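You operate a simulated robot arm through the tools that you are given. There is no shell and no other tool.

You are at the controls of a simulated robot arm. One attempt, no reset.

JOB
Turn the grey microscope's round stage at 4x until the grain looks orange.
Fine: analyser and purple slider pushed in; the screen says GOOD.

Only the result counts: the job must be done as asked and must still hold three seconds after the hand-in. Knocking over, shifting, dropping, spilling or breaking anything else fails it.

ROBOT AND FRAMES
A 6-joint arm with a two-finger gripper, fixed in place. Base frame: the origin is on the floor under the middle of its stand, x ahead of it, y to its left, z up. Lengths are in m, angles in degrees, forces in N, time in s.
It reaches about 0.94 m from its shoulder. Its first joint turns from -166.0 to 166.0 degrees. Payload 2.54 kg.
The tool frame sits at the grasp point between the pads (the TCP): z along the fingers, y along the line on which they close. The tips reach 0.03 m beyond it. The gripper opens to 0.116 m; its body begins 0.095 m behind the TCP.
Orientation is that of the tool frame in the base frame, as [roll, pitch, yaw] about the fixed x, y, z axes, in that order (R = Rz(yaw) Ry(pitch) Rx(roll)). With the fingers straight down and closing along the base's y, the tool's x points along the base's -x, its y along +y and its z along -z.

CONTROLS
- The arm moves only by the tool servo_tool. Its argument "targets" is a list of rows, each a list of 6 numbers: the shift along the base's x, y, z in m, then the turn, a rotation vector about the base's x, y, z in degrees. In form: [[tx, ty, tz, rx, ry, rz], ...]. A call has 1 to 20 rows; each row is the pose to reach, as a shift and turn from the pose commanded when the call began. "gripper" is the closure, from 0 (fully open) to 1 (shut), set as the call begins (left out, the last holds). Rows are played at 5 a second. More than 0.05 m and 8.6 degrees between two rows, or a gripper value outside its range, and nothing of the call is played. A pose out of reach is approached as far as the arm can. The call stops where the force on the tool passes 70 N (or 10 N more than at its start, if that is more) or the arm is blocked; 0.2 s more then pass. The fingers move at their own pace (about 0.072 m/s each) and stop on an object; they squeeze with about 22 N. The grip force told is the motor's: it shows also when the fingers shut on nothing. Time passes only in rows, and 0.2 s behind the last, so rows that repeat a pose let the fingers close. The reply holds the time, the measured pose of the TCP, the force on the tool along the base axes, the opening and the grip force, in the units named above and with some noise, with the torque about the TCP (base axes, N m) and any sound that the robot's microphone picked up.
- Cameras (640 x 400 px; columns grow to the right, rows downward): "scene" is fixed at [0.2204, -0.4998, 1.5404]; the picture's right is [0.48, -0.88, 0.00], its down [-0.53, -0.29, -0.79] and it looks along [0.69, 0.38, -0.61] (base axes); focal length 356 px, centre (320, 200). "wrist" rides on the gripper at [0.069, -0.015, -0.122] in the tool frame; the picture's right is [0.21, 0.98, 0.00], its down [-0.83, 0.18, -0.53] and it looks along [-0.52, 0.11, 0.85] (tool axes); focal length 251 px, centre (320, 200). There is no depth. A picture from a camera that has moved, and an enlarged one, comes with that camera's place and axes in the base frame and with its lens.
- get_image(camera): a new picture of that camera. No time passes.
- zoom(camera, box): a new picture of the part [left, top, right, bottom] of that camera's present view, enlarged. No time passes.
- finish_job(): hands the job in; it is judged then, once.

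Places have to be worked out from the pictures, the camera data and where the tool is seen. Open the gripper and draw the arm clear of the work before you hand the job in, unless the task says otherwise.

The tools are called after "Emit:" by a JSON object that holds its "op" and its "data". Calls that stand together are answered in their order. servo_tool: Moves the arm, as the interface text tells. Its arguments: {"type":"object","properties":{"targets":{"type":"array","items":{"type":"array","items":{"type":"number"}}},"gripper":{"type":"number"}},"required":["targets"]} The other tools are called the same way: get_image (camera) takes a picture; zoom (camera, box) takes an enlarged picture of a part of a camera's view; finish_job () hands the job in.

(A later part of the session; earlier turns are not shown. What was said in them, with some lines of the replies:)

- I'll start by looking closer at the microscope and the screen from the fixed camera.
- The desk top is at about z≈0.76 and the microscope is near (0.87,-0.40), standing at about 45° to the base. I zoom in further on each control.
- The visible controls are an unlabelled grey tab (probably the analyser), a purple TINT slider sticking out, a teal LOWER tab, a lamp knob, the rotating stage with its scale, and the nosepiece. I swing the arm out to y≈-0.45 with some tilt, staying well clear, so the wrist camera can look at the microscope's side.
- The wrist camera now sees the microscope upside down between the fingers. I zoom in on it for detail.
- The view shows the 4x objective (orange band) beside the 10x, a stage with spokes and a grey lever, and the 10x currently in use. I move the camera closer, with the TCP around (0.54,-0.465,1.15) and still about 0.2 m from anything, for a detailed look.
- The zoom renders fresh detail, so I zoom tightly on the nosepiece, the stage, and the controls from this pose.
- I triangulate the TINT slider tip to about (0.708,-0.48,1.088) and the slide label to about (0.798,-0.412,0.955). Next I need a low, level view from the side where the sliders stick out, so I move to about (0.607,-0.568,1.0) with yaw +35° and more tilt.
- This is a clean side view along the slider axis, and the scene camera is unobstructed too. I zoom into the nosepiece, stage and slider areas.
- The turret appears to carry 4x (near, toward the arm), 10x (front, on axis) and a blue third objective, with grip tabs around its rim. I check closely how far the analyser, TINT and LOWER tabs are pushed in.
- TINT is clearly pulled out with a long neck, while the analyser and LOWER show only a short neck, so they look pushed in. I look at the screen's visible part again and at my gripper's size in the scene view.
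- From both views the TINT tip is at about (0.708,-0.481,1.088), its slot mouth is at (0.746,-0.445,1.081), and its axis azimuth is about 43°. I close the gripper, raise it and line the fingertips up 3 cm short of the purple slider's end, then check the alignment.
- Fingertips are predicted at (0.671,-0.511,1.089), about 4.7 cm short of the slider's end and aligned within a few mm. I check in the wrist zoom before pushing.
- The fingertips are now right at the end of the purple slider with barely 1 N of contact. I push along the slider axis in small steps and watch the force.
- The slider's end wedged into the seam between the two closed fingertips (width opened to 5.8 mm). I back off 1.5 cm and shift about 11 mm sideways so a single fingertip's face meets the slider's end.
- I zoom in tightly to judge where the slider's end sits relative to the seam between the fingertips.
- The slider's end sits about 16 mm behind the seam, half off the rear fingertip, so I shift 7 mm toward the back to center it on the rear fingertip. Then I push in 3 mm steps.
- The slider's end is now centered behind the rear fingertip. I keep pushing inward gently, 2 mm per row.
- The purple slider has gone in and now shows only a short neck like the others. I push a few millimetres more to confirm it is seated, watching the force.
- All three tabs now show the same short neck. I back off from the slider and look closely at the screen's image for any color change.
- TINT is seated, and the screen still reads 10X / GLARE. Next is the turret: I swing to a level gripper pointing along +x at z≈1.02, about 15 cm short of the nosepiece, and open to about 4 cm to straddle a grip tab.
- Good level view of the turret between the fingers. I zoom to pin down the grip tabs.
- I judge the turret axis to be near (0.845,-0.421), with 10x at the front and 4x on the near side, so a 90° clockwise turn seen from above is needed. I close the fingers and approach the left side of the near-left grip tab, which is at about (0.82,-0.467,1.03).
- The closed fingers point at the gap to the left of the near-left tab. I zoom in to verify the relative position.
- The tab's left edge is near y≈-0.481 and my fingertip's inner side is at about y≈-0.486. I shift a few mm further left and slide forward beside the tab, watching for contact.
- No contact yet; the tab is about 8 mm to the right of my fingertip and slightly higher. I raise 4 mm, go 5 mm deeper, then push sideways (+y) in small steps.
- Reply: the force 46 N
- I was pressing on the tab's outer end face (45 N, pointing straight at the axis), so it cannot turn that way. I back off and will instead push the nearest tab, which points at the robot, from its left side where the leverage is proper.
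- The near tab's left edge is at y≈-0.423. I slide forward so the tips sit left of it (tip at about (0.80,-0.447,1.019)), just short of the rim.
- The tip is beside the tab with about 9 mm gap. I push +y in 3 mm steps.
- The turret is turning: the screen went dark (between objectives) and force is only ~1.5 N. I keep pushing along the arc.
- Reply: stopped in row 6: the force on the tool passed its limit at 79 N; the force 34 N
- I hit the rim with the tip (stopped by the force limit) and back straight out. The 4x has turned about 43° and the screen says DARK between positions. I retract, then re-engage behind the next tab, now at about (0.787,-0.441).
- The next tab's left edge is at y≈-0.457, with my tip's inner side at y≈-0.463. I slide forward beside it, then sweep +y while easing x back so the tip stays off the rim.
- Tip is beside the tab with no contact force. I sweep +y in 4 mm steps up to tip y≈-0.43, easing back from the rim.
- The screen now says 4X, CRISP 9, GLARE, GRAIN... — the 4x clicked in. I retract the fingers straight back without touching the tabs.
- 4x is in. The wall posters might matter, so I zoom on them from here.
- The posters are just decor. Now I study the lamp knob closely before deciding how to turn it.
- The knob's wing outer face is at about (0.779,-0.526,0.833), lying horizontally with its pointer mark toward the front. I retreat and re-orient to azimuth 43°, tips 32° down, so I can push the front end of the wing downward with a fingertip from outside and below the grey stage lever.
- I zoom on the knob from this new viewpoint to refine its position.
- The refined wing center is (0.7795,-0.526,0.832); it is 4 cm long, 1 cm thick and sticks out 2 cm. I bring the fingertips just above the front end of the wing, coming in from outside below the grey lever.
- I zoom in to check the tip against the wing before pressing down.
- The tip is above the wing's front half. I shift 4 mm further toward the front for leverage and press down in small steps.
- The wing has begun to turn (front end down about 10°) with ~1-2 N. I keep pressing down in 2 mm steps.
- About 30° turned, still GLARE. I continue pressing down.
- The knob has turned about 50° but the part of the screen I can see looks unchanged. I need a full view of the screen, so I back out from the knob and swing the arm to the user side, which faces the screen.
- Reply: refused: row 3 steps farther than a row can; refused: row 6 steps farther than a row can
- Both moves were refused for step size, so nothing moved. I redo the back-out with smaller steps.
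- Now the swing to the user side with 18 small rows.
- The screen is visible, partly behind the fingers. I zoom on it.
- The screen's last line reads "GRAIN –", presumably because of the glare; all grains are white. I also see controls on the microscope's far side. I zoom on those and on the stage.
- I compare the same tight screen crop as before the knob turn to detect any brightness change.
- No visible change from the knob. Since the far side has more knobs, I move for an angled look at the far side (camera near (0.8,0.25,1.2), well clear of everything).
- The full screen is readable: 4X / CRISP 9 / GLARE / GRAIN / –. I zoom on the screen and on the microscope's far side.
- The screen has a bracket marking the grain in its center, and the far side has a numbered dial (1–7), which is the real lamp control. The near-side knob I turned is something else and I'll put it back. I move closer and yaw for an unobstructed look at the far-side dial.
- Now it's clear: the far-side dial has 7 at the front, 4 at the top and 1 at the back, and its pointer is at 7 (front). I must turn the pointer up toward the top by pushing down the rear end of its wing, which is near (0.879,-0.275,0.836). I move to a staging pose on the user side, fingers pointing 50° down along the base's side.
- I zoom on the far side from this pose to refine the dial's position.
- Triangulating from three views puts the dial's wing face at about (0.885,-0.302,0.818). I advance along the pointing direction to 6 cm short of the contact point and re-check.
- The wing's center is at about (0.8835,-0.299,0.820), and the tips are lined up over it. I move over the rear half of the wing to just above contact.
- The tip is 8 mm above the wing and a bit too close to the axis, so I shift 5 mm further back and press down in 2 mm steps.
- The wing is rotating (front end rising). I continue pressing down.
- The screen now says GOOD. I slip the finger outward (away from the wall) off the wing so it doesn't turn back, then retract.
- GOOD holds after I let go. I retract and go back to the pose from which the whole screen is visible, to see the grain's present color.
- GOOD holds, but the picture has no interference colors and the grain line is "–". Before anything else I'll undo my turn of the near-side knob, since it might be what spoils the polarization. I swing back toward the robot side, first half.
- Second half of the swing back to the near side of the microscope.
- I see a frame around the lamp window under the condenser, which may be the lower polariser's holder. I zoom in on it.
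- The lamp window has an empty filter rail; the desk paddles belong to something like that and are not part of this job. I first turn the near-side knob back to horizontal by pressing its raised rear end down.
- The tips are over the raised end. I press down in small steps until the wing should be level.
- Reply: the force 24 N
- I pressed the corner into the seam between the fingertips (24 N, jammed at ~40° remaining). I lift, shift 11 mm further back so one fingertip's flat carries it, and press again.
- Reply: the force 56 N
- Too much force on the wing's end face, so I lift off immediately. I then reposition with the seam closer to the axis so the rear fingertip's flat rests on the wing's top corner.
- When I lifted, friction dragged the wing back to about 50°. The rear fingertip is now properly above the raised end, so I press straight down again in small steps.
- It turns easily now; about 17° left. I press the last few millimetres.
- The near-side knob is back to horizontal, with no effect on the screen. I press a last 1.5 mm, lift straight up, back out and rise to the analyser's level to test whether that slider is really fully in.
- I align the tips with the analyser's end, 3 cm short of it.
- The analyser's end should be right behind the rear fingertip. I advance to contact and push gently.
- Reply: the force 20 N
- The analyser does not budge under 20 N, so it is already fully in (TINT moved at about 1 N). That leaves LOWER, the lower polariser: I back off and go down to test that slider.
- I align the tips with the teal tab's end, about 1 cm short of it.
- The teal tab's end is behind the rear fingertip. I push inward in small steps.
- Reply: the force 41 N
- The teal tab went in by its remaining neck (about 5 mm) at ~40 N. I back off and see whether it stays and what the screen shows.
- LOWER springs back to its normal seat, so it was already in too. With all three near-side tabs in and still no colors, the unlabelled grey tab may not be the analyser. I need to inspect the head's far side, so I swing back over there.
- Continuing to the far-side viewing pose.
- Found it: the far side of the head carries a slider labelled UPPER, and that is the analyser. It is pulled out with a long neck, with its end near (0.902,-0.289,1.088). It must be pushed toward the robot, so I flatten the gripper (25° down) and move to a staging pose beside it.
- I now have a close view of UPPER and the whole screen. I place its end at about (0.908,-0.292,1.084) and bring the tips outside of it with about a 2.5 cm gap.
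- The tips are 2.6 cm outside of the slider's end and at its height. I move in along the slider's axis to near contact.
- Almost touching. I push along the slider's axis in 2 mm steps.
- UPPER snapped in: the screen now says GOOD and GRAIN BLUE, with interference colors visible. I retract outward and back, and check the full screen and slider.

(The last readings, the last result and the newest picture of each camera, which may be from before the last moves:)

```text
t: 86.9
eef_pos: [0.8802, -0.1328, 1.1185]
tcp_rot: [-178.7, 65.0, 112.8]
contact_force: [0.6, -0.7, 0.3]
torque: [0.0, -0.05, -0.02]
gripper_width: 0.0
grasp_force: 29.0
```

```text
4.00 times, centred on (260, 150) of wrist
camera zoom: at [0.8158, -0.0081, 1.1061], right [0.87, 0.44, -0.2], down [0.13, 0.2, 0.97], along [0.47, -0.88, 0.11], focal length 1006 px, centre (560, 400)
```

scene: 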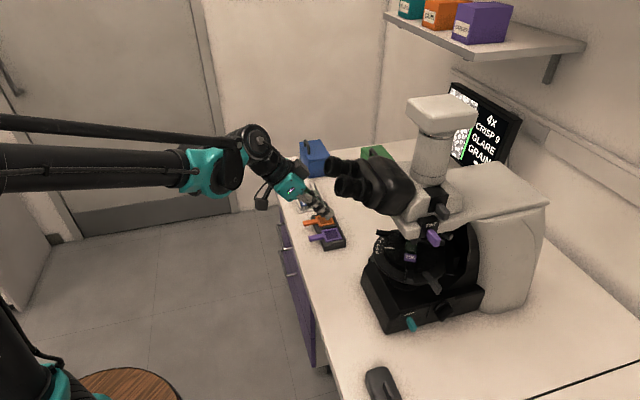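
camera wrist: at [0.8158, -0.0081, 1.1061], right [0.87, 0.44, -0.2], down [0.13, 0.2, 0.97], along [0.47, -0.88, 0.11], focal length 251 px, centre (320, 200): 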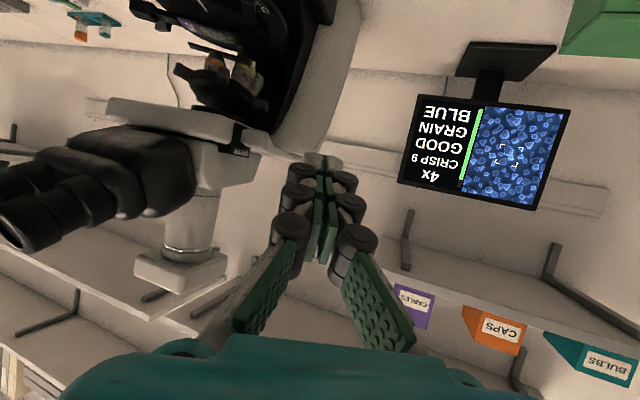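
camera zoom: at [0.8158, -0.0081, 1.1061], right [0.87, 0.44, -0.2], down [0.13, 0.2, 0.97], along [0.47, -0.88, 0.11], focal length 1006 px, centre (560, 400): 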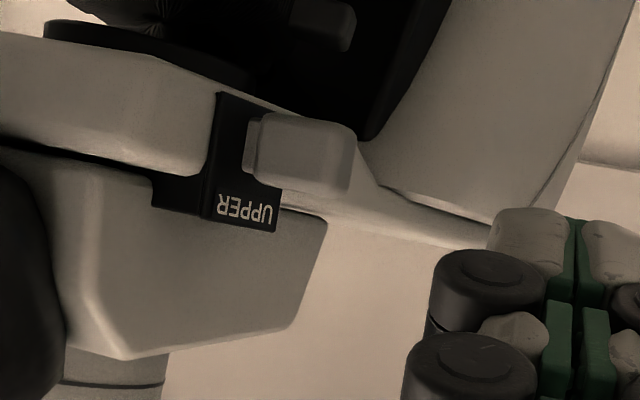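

All set except the color: 4X, CRISP 9, GOOD, GRAIN BLUE, with the stage at about 45. Now I swing to the robot side to turn the stage by its near handle (block near (0.745,-0.427,0.955)), opening the fingers to about 4.6 cm to straddle it.

Emit:
{"op": "servo_tool", "data": {"targets": [[-0.015, 0.04, 0.02, 0, 0, 0], [-0.035, 0.08, 0.04, 0, 0, 0], [-0.065, 0.11, 0.06, 0, 0, 5], [-0.105, 0.125, 0.08, 0, 0, 10], [-0.15, 0.13, 0.095, 0, 0, 15], [-0.195, 0.125, 0.11, 0, 0, 21], [-0.24, 0.11, 0.12, 0, 0, 27], [-0.28, 0.085, 0.13, 0, 0, 33], [-0.315, 0.055, 0.135, 0, 0, 39], [-0.345, 0.02, 0.135, 0, 0, 45], [-0.37, -0.02, 0.13, 0, 0, 51], [-0.385, -0.065, 0.12, 0, 0, 57], [-0.39, -0.11, 0.105, 0, 0, 62], [-0.39, -0.155, 0.09, 0, 0, 67], [-0.385, -0.199, 0.07, 0, 0, 72], [-0.375, -0.239, 0.045, 0, 0, 77], [-0.36, -0.274, 0.015, 0, 0, 82], [-0.34, -0.299, -0.02, 0, 0, 82], [-0.31, -0.314, -0.055, 0, 0, 82], [-0.276, -0.319, -0.09, 0, 0, 82]], "gripper": 0.6}}

Emit:
{"op": "get_image", "data": {"camera": "wrist"}}

Emit:
{"op": "get_image", "data": {"camera": "scene"}}

```text
t: 91.1
eef_pos: [0.6051, -0.4493, 1.0269]
tcp_rot: [-178.5, 65.1, -165.2]
contact_force: [-0.1, 0.3, -0.7]
torque: [-0.03, 0.0, -0.05]
gripper_width: 0.0464
grasp_force: 0.0
out of reach, approached as far as the arm can: row 11
```

```text
taken
camera wrist: at [0.474, -0.4967, 1.015], right [-0.32, 0.93, -0.21], down [-0.18, 0.16, 0.97], along [0.93, 0.34, 0.11], focal length 251 px, centre (320, 200)
```

wrist: 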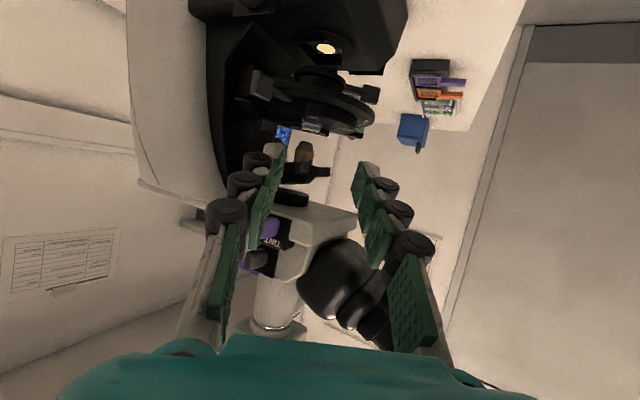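

```text
taken
```

scene: 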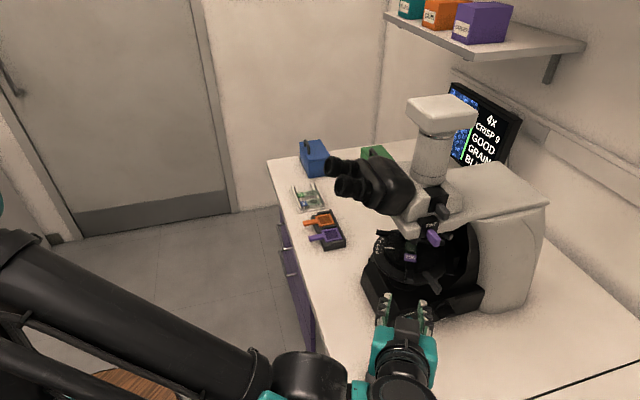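

In place. I zoom on the stage's near handle from here.

Emit:
{"op": "zoom", "data": {"camera": "wrist", "box": [225, 60, 395, 165]}}

Emit:
{"op": "zoom", "data": {"camera": "scene", "box": [365, 215, 465, 305]}}

```text
3.76 times, centred on (310, 112) of wrist
camera zoom: at [0.474, -0.4967, 1.015], right [-0.32, 0.93, -0.21], down [-0.18, 0.16, 0.97], along [0.93, 0.34, 0.11], focal length 947 px, centre (358, 529)
```

zoom: 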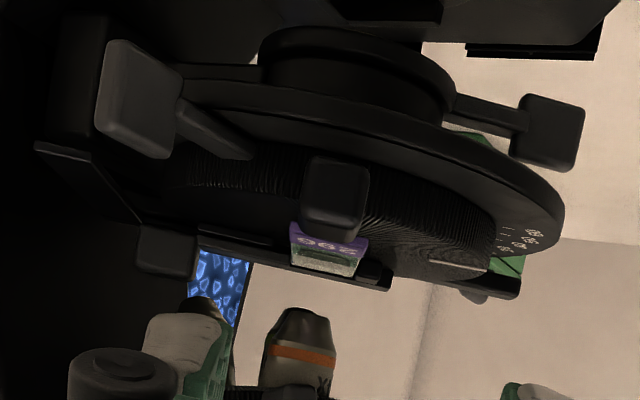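

```text
4.44 times, centred on (415, 260) of scene
camera zoom: at [0.2204, -0.4998, 1.5404], right [0.48, -0.88, 0.0], down [-0.53, -0.29, -0.79], along [0.69, 0.38, -0.61], focal length 1582 px, centre (-102, -67)
```

zoom: 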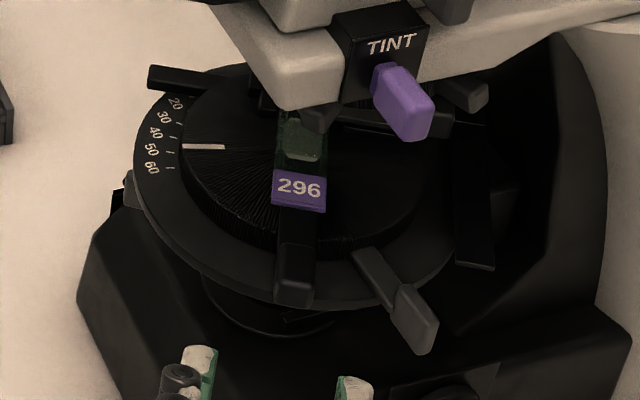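

The near handle block is at about (0.742,-0.427,0.955). I advance along the pointing direction so the two fingertips straddle it.

Emit:
{"op": "servo_tool", "data": {"targets": [[0.031, 0.0047, -0.008, 0, 0, 0], [0.062, 0.0094, -0.02, 0, 0, 0], [0.093, 0.014, -0.035, 0, 0, 0], [0.11, 0.0166, -0.043, 0, 0, 0], [0.1241, 0.0187, -0.0502, 0, 0, 0], [0.1241, 0.0187, -0.0502, 0, 0, 0]]}}

Emit:
{"op": "get_image", "data": {"camera": "wrist"}}

Emit:
{"op": "zoom", "data": {"camera": "scene", "box": [365, 215, 465, 305]}}

```text
t: 92.5
eef_pos: [0.7294, -0.43, 0.9765]
tcp_rot: [-178.7, 65.0, -165.1]
contact_force: [-0.1, -0.1, 0.6]
torque: [0.02, -0.01, 0.01]
gripper_width: 0.0464
grasp_force: 0.2
```

```text
taken
camera wrist: at [0.5993, -0.4766, 0.9639], right [-0.32, 0.93, -0.2], down [-0.18, 0.15, 0.97], along [0.93, 0.34, 0.11], focal length 251 px, centre (320, 200)
```

wrist: 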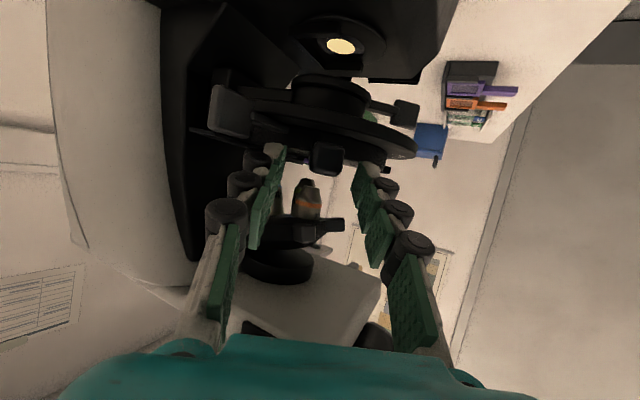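

```text
4.44 times, centred on (415, 260) of scene
camera zoom: at [0.2204, -0.4998, 1.5404], right [0.48, -0.88, 0.0], down [-0.53, -0.29, -0.79], along [0.69, 0.38, -0.61], focal length 1582 px, centre (-102, -67)
```

zoom: 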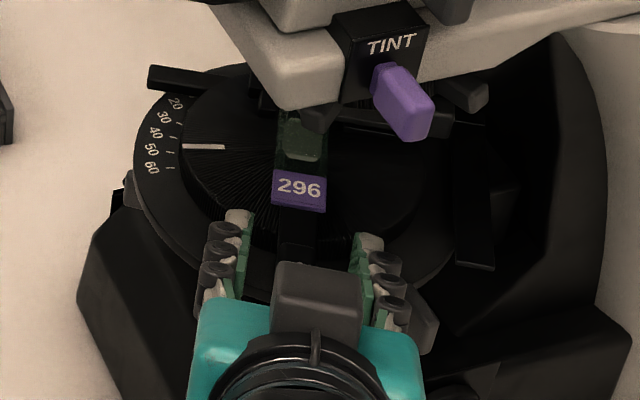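

The fingers straddle the handle. I check the vertical overlap in a zoom.

Emit:
{"op": "zoom", "data": {"camera": "wrist", "box": [225, 100, 415, 220]}}

```text
3.33 times, centred on (320, 160) of wrist
camera zoom: at [0.5993, -0.4766, 0.9639], right [-0.32, 0.93, -0.2], down [-0.18, 0.15, 0.97], along [0.93, 0.34, 0.11], focal length 838 px, centre (320, 333)
```

zoom: 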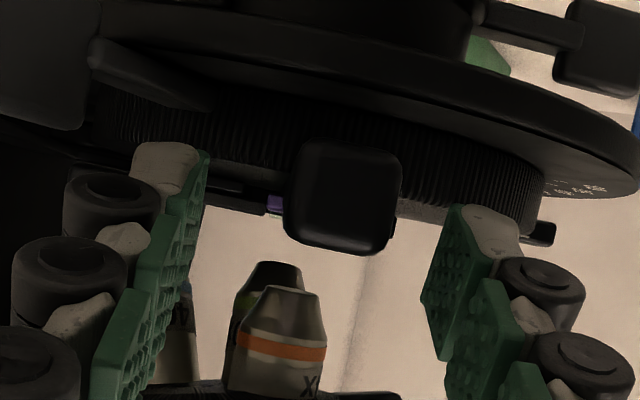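

Overlap is good (block z 0.948–0.968, finger bottom 0.952). I swing the gripper clockwise about the stage axis in 4° steps to make contact and start turning the stage.

Emit:
{"op": "servo_tool", "data": {"targets": [[-0.0015, 0.0067, 0, 0, 0, -4], [-0.0025, 0.0136, 0, 0, 0, -8], [-0.0031, 0.0204, 0, 0, 0, -12], [-0.0032, 0.0273, 0, 0, 0, -16]]}}

Emit:
{"op": "zoom", "data": {"camera": "scene", "box": [365, 215, 465, 305]}}

Emit:
{"op": "zoom", "data": {"camera": "scene", "box": [445, 85, 505, 165]}}

```text
t: 93.5
eef_pos: [0.7271, -0.4041, 0.9768]
tcp_rot: [-178.4, 65.0, 178.9]
contact_force: [0.3, -1.3, 0.1]
torque: [0.02, 0.01, -0.01]
gripper_width: 0.0464
grasp_force: 0.2
```

```text
4.44 times, centred on (415, 260) of scene
camera zoom: at [0.2204, -0.4998, 1.5404], right [0.48, -0.88, 0.0], down [-0.53, -0.29, -0.79], along [0.69, 0.38, -0.61], focal length 1582 px, centre (-102, -67)
```

zoom: 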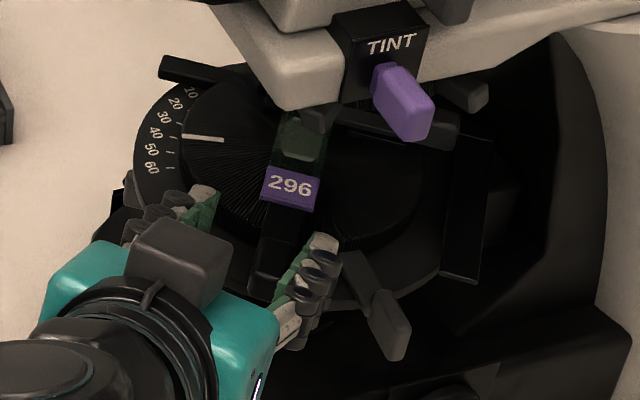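

```text
5.00 times, centred on (475, 125) of scene
camera zoom: at [0.2204, -0.4998, 1.5404], right [0.48, -0.88, 0.0], down [-0.53, -0.29, -0.79], along [0.69, 0.38, -0.61], focal length 1780 px, centre (-455, 575)
```

zoom: 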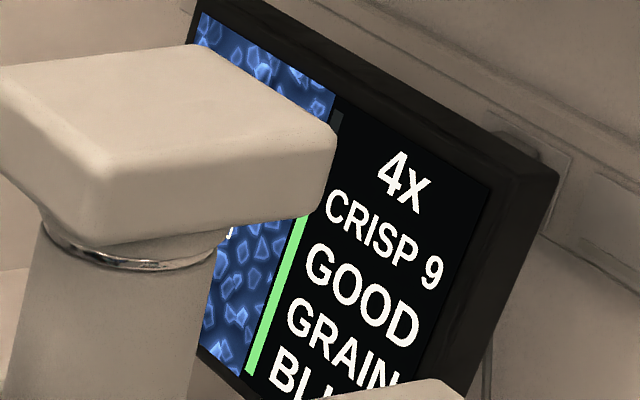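

The stage turns easily (1.3 N); the reading went from 45 to about 38, still BLUE. I continue clockwise.

Emit:
{"op": "servo_tool", "data": {"targets": [[0.0004, 0.0069, 0, 0, 0, -4], [0.0013, 0.0137, 0, 0, 0, -8], [0.0026, 0.0205, 0, 0, 0, -12]]}}

Emit:
{"op": "zoom", "data": {"camera": "scene", "box": [365, 215, 465, 305]}}

Emit:
{"op": "zoom", "data": {"camera": "scene", "box": [445, 85, 505, 165]}}

```text
t: 94.3
eef_pos: [0.7283, -0.3812, 0.9767]
tcp_rot: [-178.5, 65.0, 166.8]
contact_force: [0.6, -0.1, 0.0]
torque: [-0.03, 0.0, -0.01]
gripper_width: 0.0463
grasp_force: 0.0
```

```text
4.44 times, centred on (415, 260) of scene
camera zoom: at [0.2204, -0.4998, 1.5404], right [0.48, -0.88, 0.0], down [-0.53, -0.29, -0.79], along [0.69, 0.38, -0.61], focal length 1582 px, centre (-102, -67)
```

zoom: 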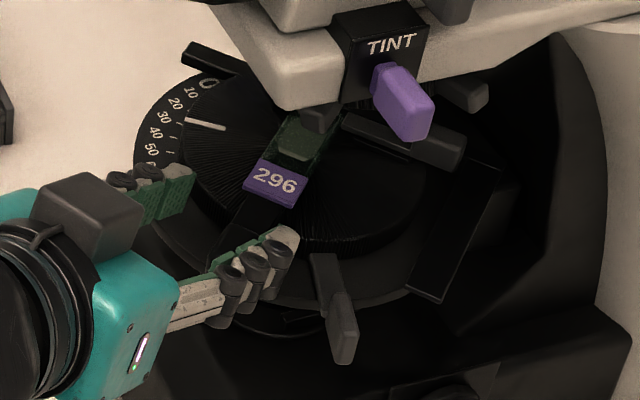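

```text
5.00 times, centred on (475, 125) of scene
camera zoom: at [0.2204, -0.4998, 1.5404], right [0.48, -0.88, 0.0], down [-0.53, -0.29, -0.79], along [0.69, 0.38, -0.61], focal length 1780 px, centre (-455, 575)
```

zoom: 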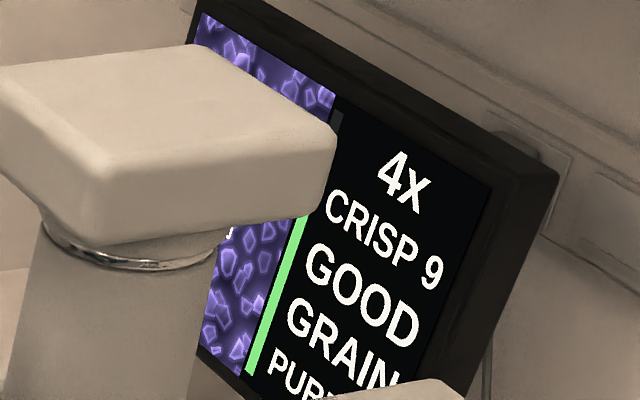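

It went to PURPLE near 25, so the direction is right (blue → purple → red/orange). I continue clockwise in 4° steps.

Emit:
{"op": "servo_tool", "data": {"targets": [[0.0018, 0.0067, 0, 0, 0, -4], [0.0041, 0.0132, 0, 0, 0, -8], [0.0068, 0.0195, 0, 0, 0, -12]]}}

Emit:
{"op": "zoom", "data": {"camera": "scene", "box": [365, 215, 465, 305]}}

Emit:
{"op": "zoom", "data": {"camera": "scene", "box": [445, 85, 505, 165]}}

Emit:
{"op": "get_image", "data": {"camera": "wrist"}}

```text
t: 95.1
eef_pos: [0.7353, -0.3639, 0.9773]
tcp_rot: [-178.5, 65.0, 154.9]
contact_force: [-0.3, -0.4, -0.3]
torque: [0.01, -0.01, 0.01]
gripper_width: 0.0465
grasp_force: 0.0
```

```text
4.44 times, centred on (415, 260) of scene
camera zoom: at [0.2204, -0.4998, 1.5404], right [0.48, -0.88, 0.0], down [-0.53, -0.29, -0.79], along [0.69, 0.38, -0.61], focal length 1582 px, centre (-102, -67)
```

zoom: 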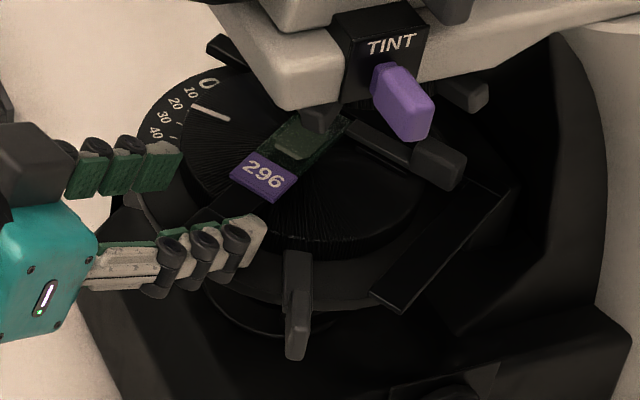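

```text
5.00 times, centred on (475, 125) of scene
camera zoom: at [0.2204, -0.4998, 1.5404], right [0.48, -0.88, 0.0], down [-0.53, -0.29, -0.79], along [0.69, 0.38, -0.61], focal length 1780 px, centre (-455, 575)
```

zoom: 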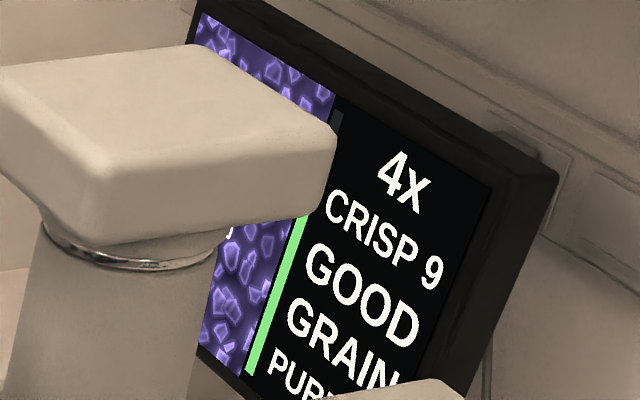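

```text
taken
camera wrist: at [0.6049, -0.315, 0.965], right [0.35, 0.91, -0.21], down [-0.04, 0.23, 0.97], along [0.93, -0.34, 0.11], focal length 251 px, centre (320, 200)
```

wrist: 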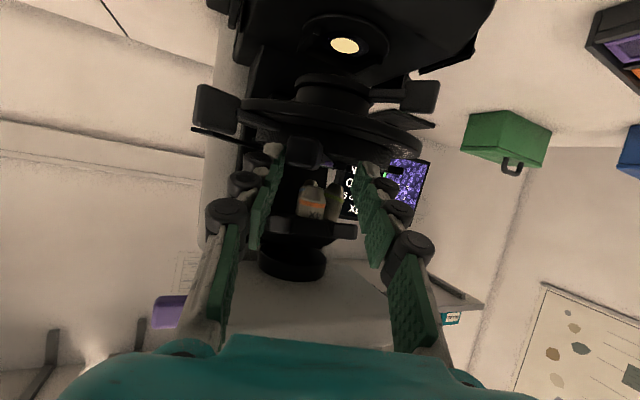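

Around 15 now, still PURPLE. I continue clockwise another 12°.

Emit:
{"op": "servo_tool", "data": {"targets": [[0.0032, 0.0061, 0, 0, 0, -4], [0.0068, 0.012, 0, 0, 0, -8], [0.0108, 0.0177, 0, 0, 0, -12]]}}

Emit:
{"op": "zoom", "data": {"camera": "scene", "box": [365, 215, 465, 305]}}

Emit:
{"op": "zoom", "data": {"camera": "scene", "box": [445, 85, 505, 165]}}

```text
t: 95.9
eef_pos: [0.7476, -0.3452, 0.9784]
tcp_rot: [-178.4, 65.1, 142.8]
contact_force: [0.1, 0.2, 0.1]
torque: [0.01, 0.01, -0.02]
gripper_width: 0.0464
grasp_force: 0.0
```

```text
4.44 times, centred on (415, 260) of scene
camera zoom: at [0.2204, -0.4998, 1.5404], right [0.48, -0.88, 0.0], down [-0.53, -0.29, -0.79], along [0.69, 0.38, -0.61], focal length 1582 px, centre (-102, -67)
```

zoom: 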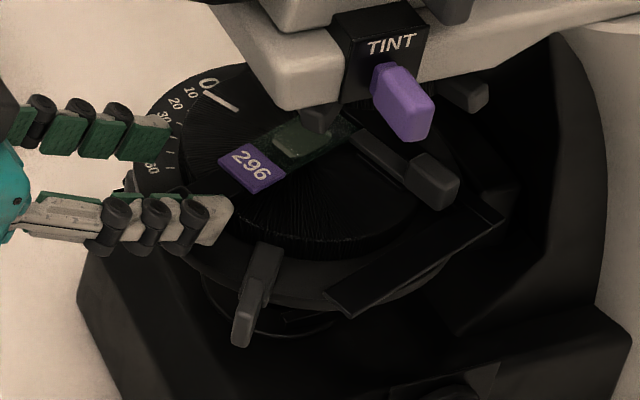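

```text
5.00 times, centred on (475, 125) of scene
camera zoom: at [0.2204, -0.4998, 1.5404], right [0.48, -0.88, 0.0], down [-0.53, -0.29, -0.79], along [0.69, 0.38, -0.61], focal length 1780 px, centre (-455, 575)
```

zoom: 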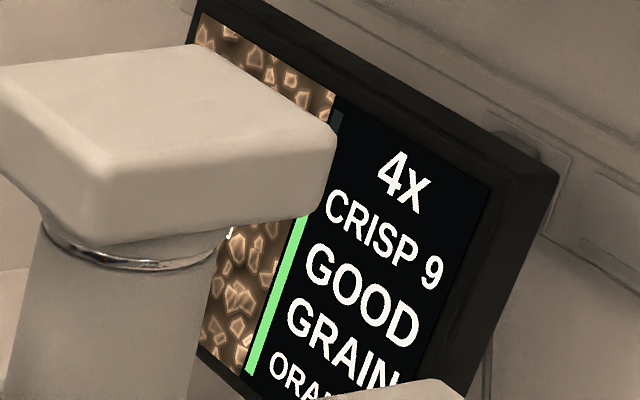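

ORANGE appeared, at a reading of about 4. I turn 4° more to get away from the purple boundary.

Emit:
{"op": "servo_tool", "data": {"targets": [[0.0022, 0.0027, 0, 0, 0, -2], [0.0044, 0.0053, 0, 0, 0, -4]]}}

Emit:
{"op": "zoom", "data": {"camera": "scene", "box": [365, 215, 465, 305]}}

Emit:
{"op": "zoom", "data": {"camera": "scene", "box": [445, 85, 505, 165]}}

```text
t: 96.5
eef_pos: [0.7522, -0.3405, 0.9773]
tcp_rot: [-178.5, 65.0, 138.8]
contact_force: [0.6, -0.2, 0.0]
torque: [-0.05, 0.0, -0.04]
gripper_width: 0.0461
grasp_force: 0.1
```

```text
4.44 times, centred on (415, 260) of scene
camera zoom: at [0.2204, -0.4998, 1.5404], right [0.48, -0.88, 0.0], down [-0.53, -0.29, -0.79], along [0.69, 0.38, -0.61], focal length 1582 px, centre (-102, -67)
```

zoom: 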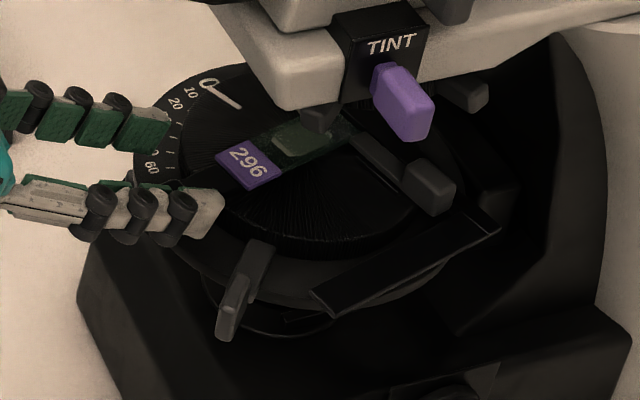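

```text
5.00 times, centred on (475, 125) of scene
camera zoom: at [0.2204, -0.4998, 1.5404], right [0.48, -0.88, 0.0], down [-0.53, -0.29, -0.79], along [0.69, 0.38, -0.61], focal length 1780 px, centre (-455, 575)
```

zoom: 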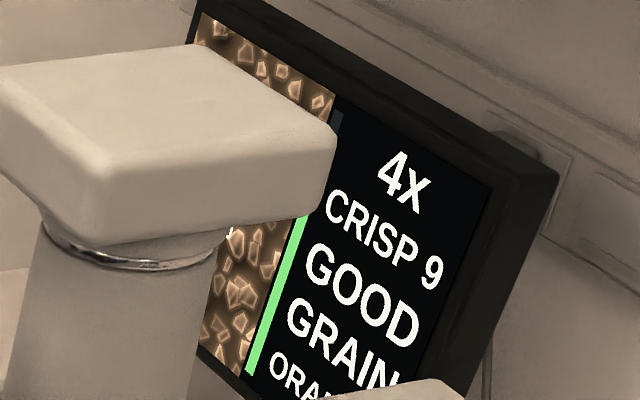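

Still ORANGE at a reading of about 0, with GOOD. I center the handle between the fingers (8° back, no contact), then withdraw straight back along the pointing axis.

Emit:
{"op": "servo_tool", "data": {"targets": [[-0.0044, -0.0053, 0, 0, 0, 4], [-0.0084, -0.011, 0, 0, 0, 8], [-0.031, 0.004, 0.013, 0, 0, 8], [-0.061, 0.024, 0.03, 0, 0, 8], [-0.099, 0.049, 0.05, 0, 0, 8], [-0.137, 0.07, 0.06, 0, 0, 8], [-0.18, 0.085, 0.07, 0, 0, 8]]}}

Emit:
{"op": "get_image", "data": {"camera": "scene"}}

Emit:
{"op": "zoom", "data": {"camera": "scene", "box": [445, 85, 505, 165]}}

Emit:
{"op": "zoom", "data": {"camera": "scene", "box": [365, 215, 465, 305]}}

```text
t: 98.1
eef_pos: [0.5676, -0.2532, 1.0461]
tcp_rot: [-178.7, 65.0, 146.7]
contact_force: [0.2, -0.8, 0.2]
torque: [-0.01, 0.02, 0.04]
gripper_width: 0.047
grasp_force: 0.0
```

```text
taken
```

scene: 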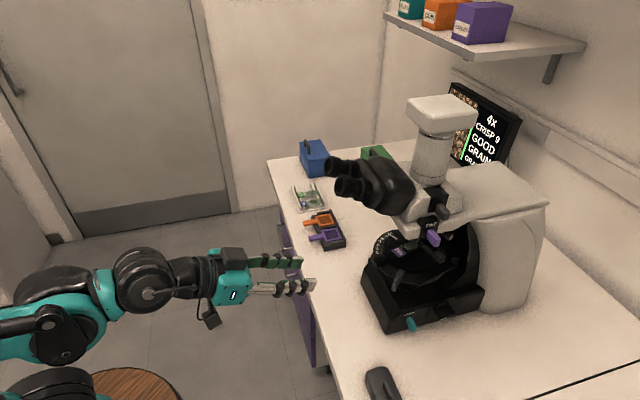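

```text
5.00 times, centred on (475, 125) of scene
camera zoom: at [0.2204, -0.4998, 1.5404], right [0.48, -0.88, 0.0], down [-0.53, -0.29, -0.79], along [0.69, 0.38, -0.61], focal length 1780 px, centre (-455, 575)
```

zoom: 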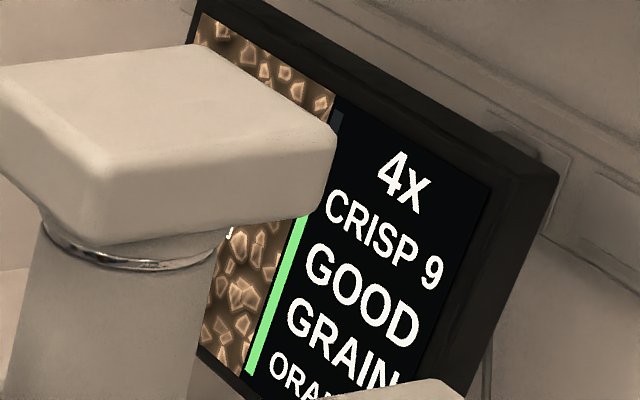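

```text
4.44 times, centred on (415, 260) of scene
camera zoom: at [0.2204, -0.4998, 1.5404], right [0.48, -0.88, 0.0], down [-0.53, -0.29, -0.79], along [0.69, 0.38, -0.61], focal length 1582 px, centre (-102, -67)
```

zoom: 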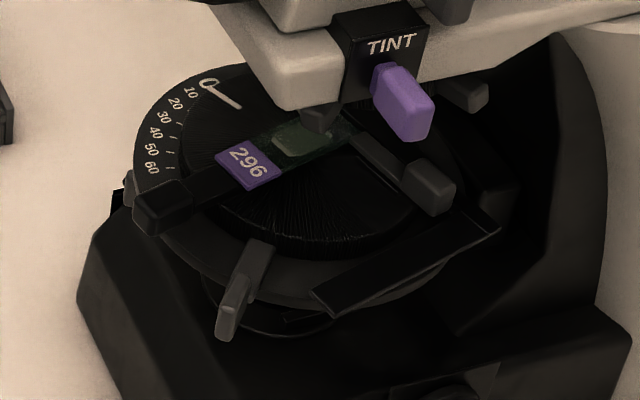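

ORANGE and GOOD hold with the hand clear. I open the gripper fully and draw the arm well away, then do a final check.

Emit:
{"op": "servo_tool", "data": {"targets": [[-0.03, 0.01, 0.025, 0, 0, 0], [-0.06, 0.03, 0.055, 0, 0, 0], [-0.09, 0.055, 0.085, 0, 0, 0], [-0.115, 0.08, 0.115, 0, 0, 0], [-0.135, 0.105, 0.145, 0, 0, 0], [-0.145, 0.13, 0.175, 0, 0, 0], [-0.145, 0.13, 0.175, 0, 0, 0], [-0.145, 0.13, 0.175, 0, 0, 0]], "gripper": 0}}

Emit:
{"op": "get_image", "data": {"camera": "scene"}}

Emit:
{"op": "zoom", "data": {"camera": "scene", "box": [445, 85, 505, 165]}}

Emit:
{"op": "zoom", "data": {"camera": "scene", "box": [270, 130, 430, 260]}}

Emit:
{"op": "get_image", "data": {"camera": "wrist"}}

```text
t: 99.2
eef_pos: [0.509, -0.2844, 1.1956]
tcp_rot: [-176.4, 64.0, 130.5]
contact_force: [0.2, 0.1, -0.7]
torque: [0.0, -0.01, 0.02]
gripper_width: 0.1159
grasp_force: 0.1
out of reach, approached as far as the arm can: row 2, 3, 4, 5
stopped in row 5: the arm was blocked; the commanded pose is now the measured one
```

```text
taken
```

scene: 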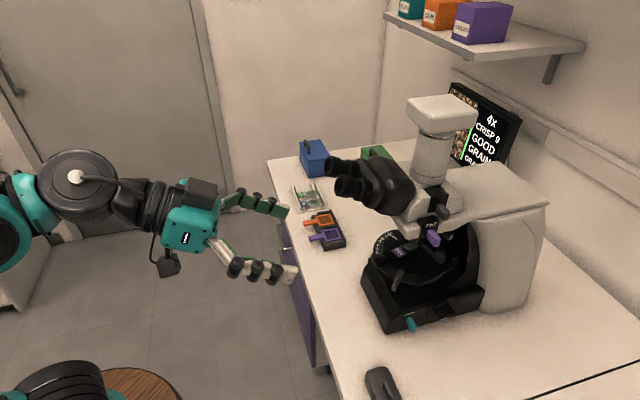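

```text
5.00 times, centred on (475, 125) of scene
camera zoom: at [0.2204, -0.4998, 1.5404], right [0.48, -0.88, 0.0], down [-0.53, -0.29, -0.79], along [0.69, 0.38, -0.61], focal length 1780 px, centre (-455, 575)
```

zoom: 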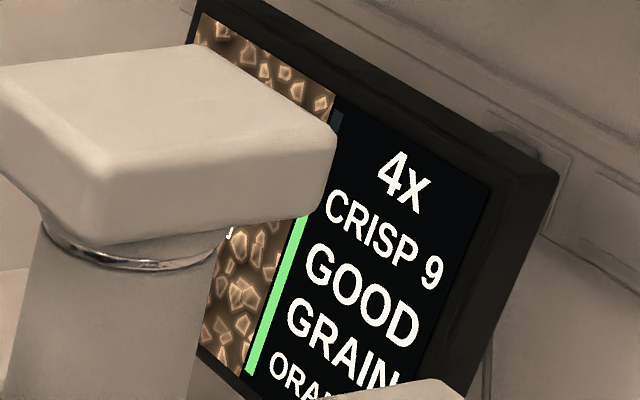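

```text
3.08 times, centred on (350, 195) of scene
camera zoom: at [0.2204, -0.4998, 1.5404], right [0.48, -0.88, 0.0], down [-0.53, -0.29, -0.79], along [0.69, 0.38, -0.61], focal length 1095 px, centre (228, 215)
```

zoom: 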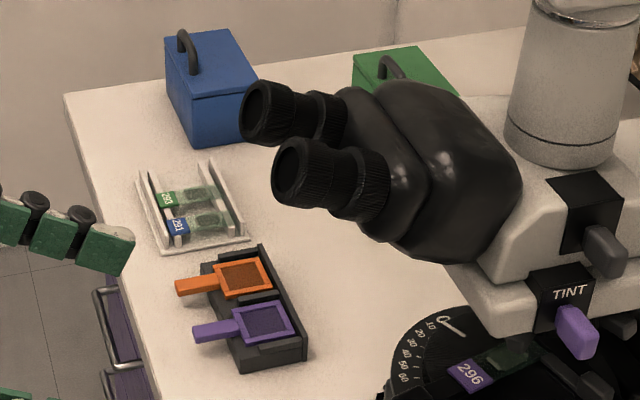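

```text
taken
camera wrist: at [0.4123, -0.1821, 1.187], right [0.71, 0.66, -0.22], down [0.09, 0.22, 0.97], along [0.69, -0.71, 0.1], focal length 251 px, centre (320, 200)
```

wrist: 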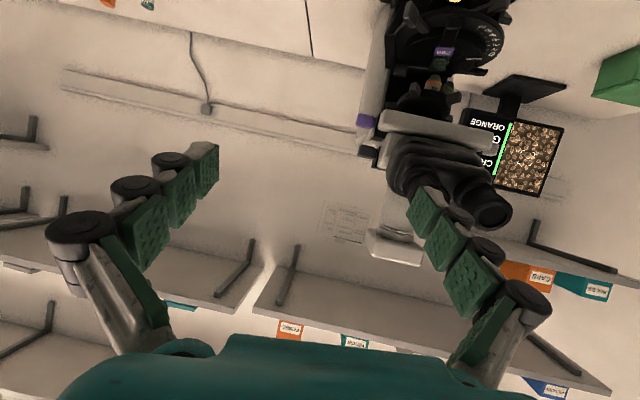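

Everything reads 4X, CRISP 9, GOOD, GRAIN ORANGE, and the trays and slides are undisturbed. The arm stopped at its own joint limit, free of contact, so I move it a little further up and away with some yaw back.

Emit:
{"op": "servo_tool", "data": {"targets": [[-0.005, 0.01, 0.03, 0, 0, 6], [-0.012, 0.02, 0.06, 0, 0, 12], [-0.02, 0.03, 0.09, 0, 0, 18], [-0.03, 0.04, 0.11, 0, 0, 24], [-0.04, 0.05, 0.12, 0, 0, 30], [-0.04, 0.05, 0.12, 0, 0, 30]]}}

Emit:
{"op": "get_image", "data": {"camera": "scene"}}

Emit:
{"op": "zoom", "data": {"camera": "scene", "box": [445, 85, 505, 165]}}

```text
t: 100.0
eef_pos: [0.5324, -0.205, 1.2898]
tcp_rot: [-178.3, 62.6, 160.8]
contact_force: [-0.4, 0.1, -0.1]
torque: [0.01, -0.03, 0.05]
gripper_width: 0.1162
grasp_force: 0.1
stopped in row 4: the arm was blocked; the commanded pose is now the measured one
```

```text
taken
```

scene: 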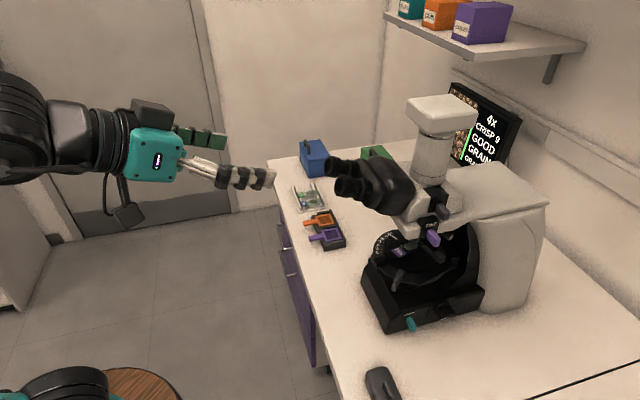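

```text
5.00 times, centred on (475, 125) of scene
camera zoom: at [0.2204, -0.4998, 1.5404], right [0.48, -0.88, 0.0], down [-0.53, -0.29, -0.79], along [0.69, 0.38, -0.61], focal length 1780 px, centre (-455, 575)
```

zoom: 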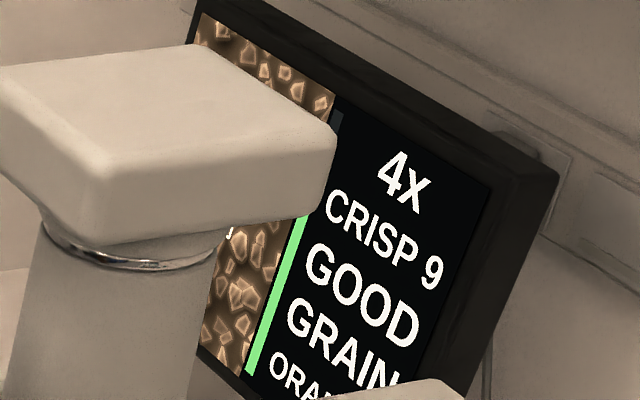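

The arm is up and clear with the gripper open and no contact. The screen steadily shows 4X, CRISP 9, GOOD, GRAIN ORANGE with UPPER (the analyser) and TINT (purple) pushed in, so I hand the job in.

Emit:
{"op": "finish_job", "data": {}}

```text
The job is handed in.
```

The microscope is at 4x and the grain reads ORANGE. I handed the job in with the screen showing 4X, CRISP 9, GOOD, GRAIN ORANGE. The result of the judging was not shown to me.

- **Objective:** I turned the nosepiece from 10x to 4x.
- **Purple slider:** TINT was pulled out; I pushed it in.
- **Analyser:** it turned out to be the slider labelled UPPER on the far side of the head. It was also pulled out; I pushed it in, and colours appeared on the screen.
- **Lamp:** the dial on the far side was at 7, which gave GLARE. I turned it down until the screen said GOOD.
- **Stage:** turned clockwise from about 45 to about 0. The grain went from blue through purple to orange, and stayed orange after I let go.

I also touched some things the job did not call for:

- **Near-side knob:** I turned the unlabelled knob on the near side by about 50°, thinking it was the lamp. I set it back to roughly level. It had no visible effect on the screen.
- **Other sliders:** I pressed on the unlabelled grey slider and on the teal LOWER slider to test them. Both stayed in their original seats.
- **Hard pushes:** while working I pushed hard against parts of the microscope several times, up to about 79 N against the nosepiece. I saw no sign that the microscope had shifted, and the slides and trays looked undisturbed.

The gripper is open and the arm is clear of the microscope.
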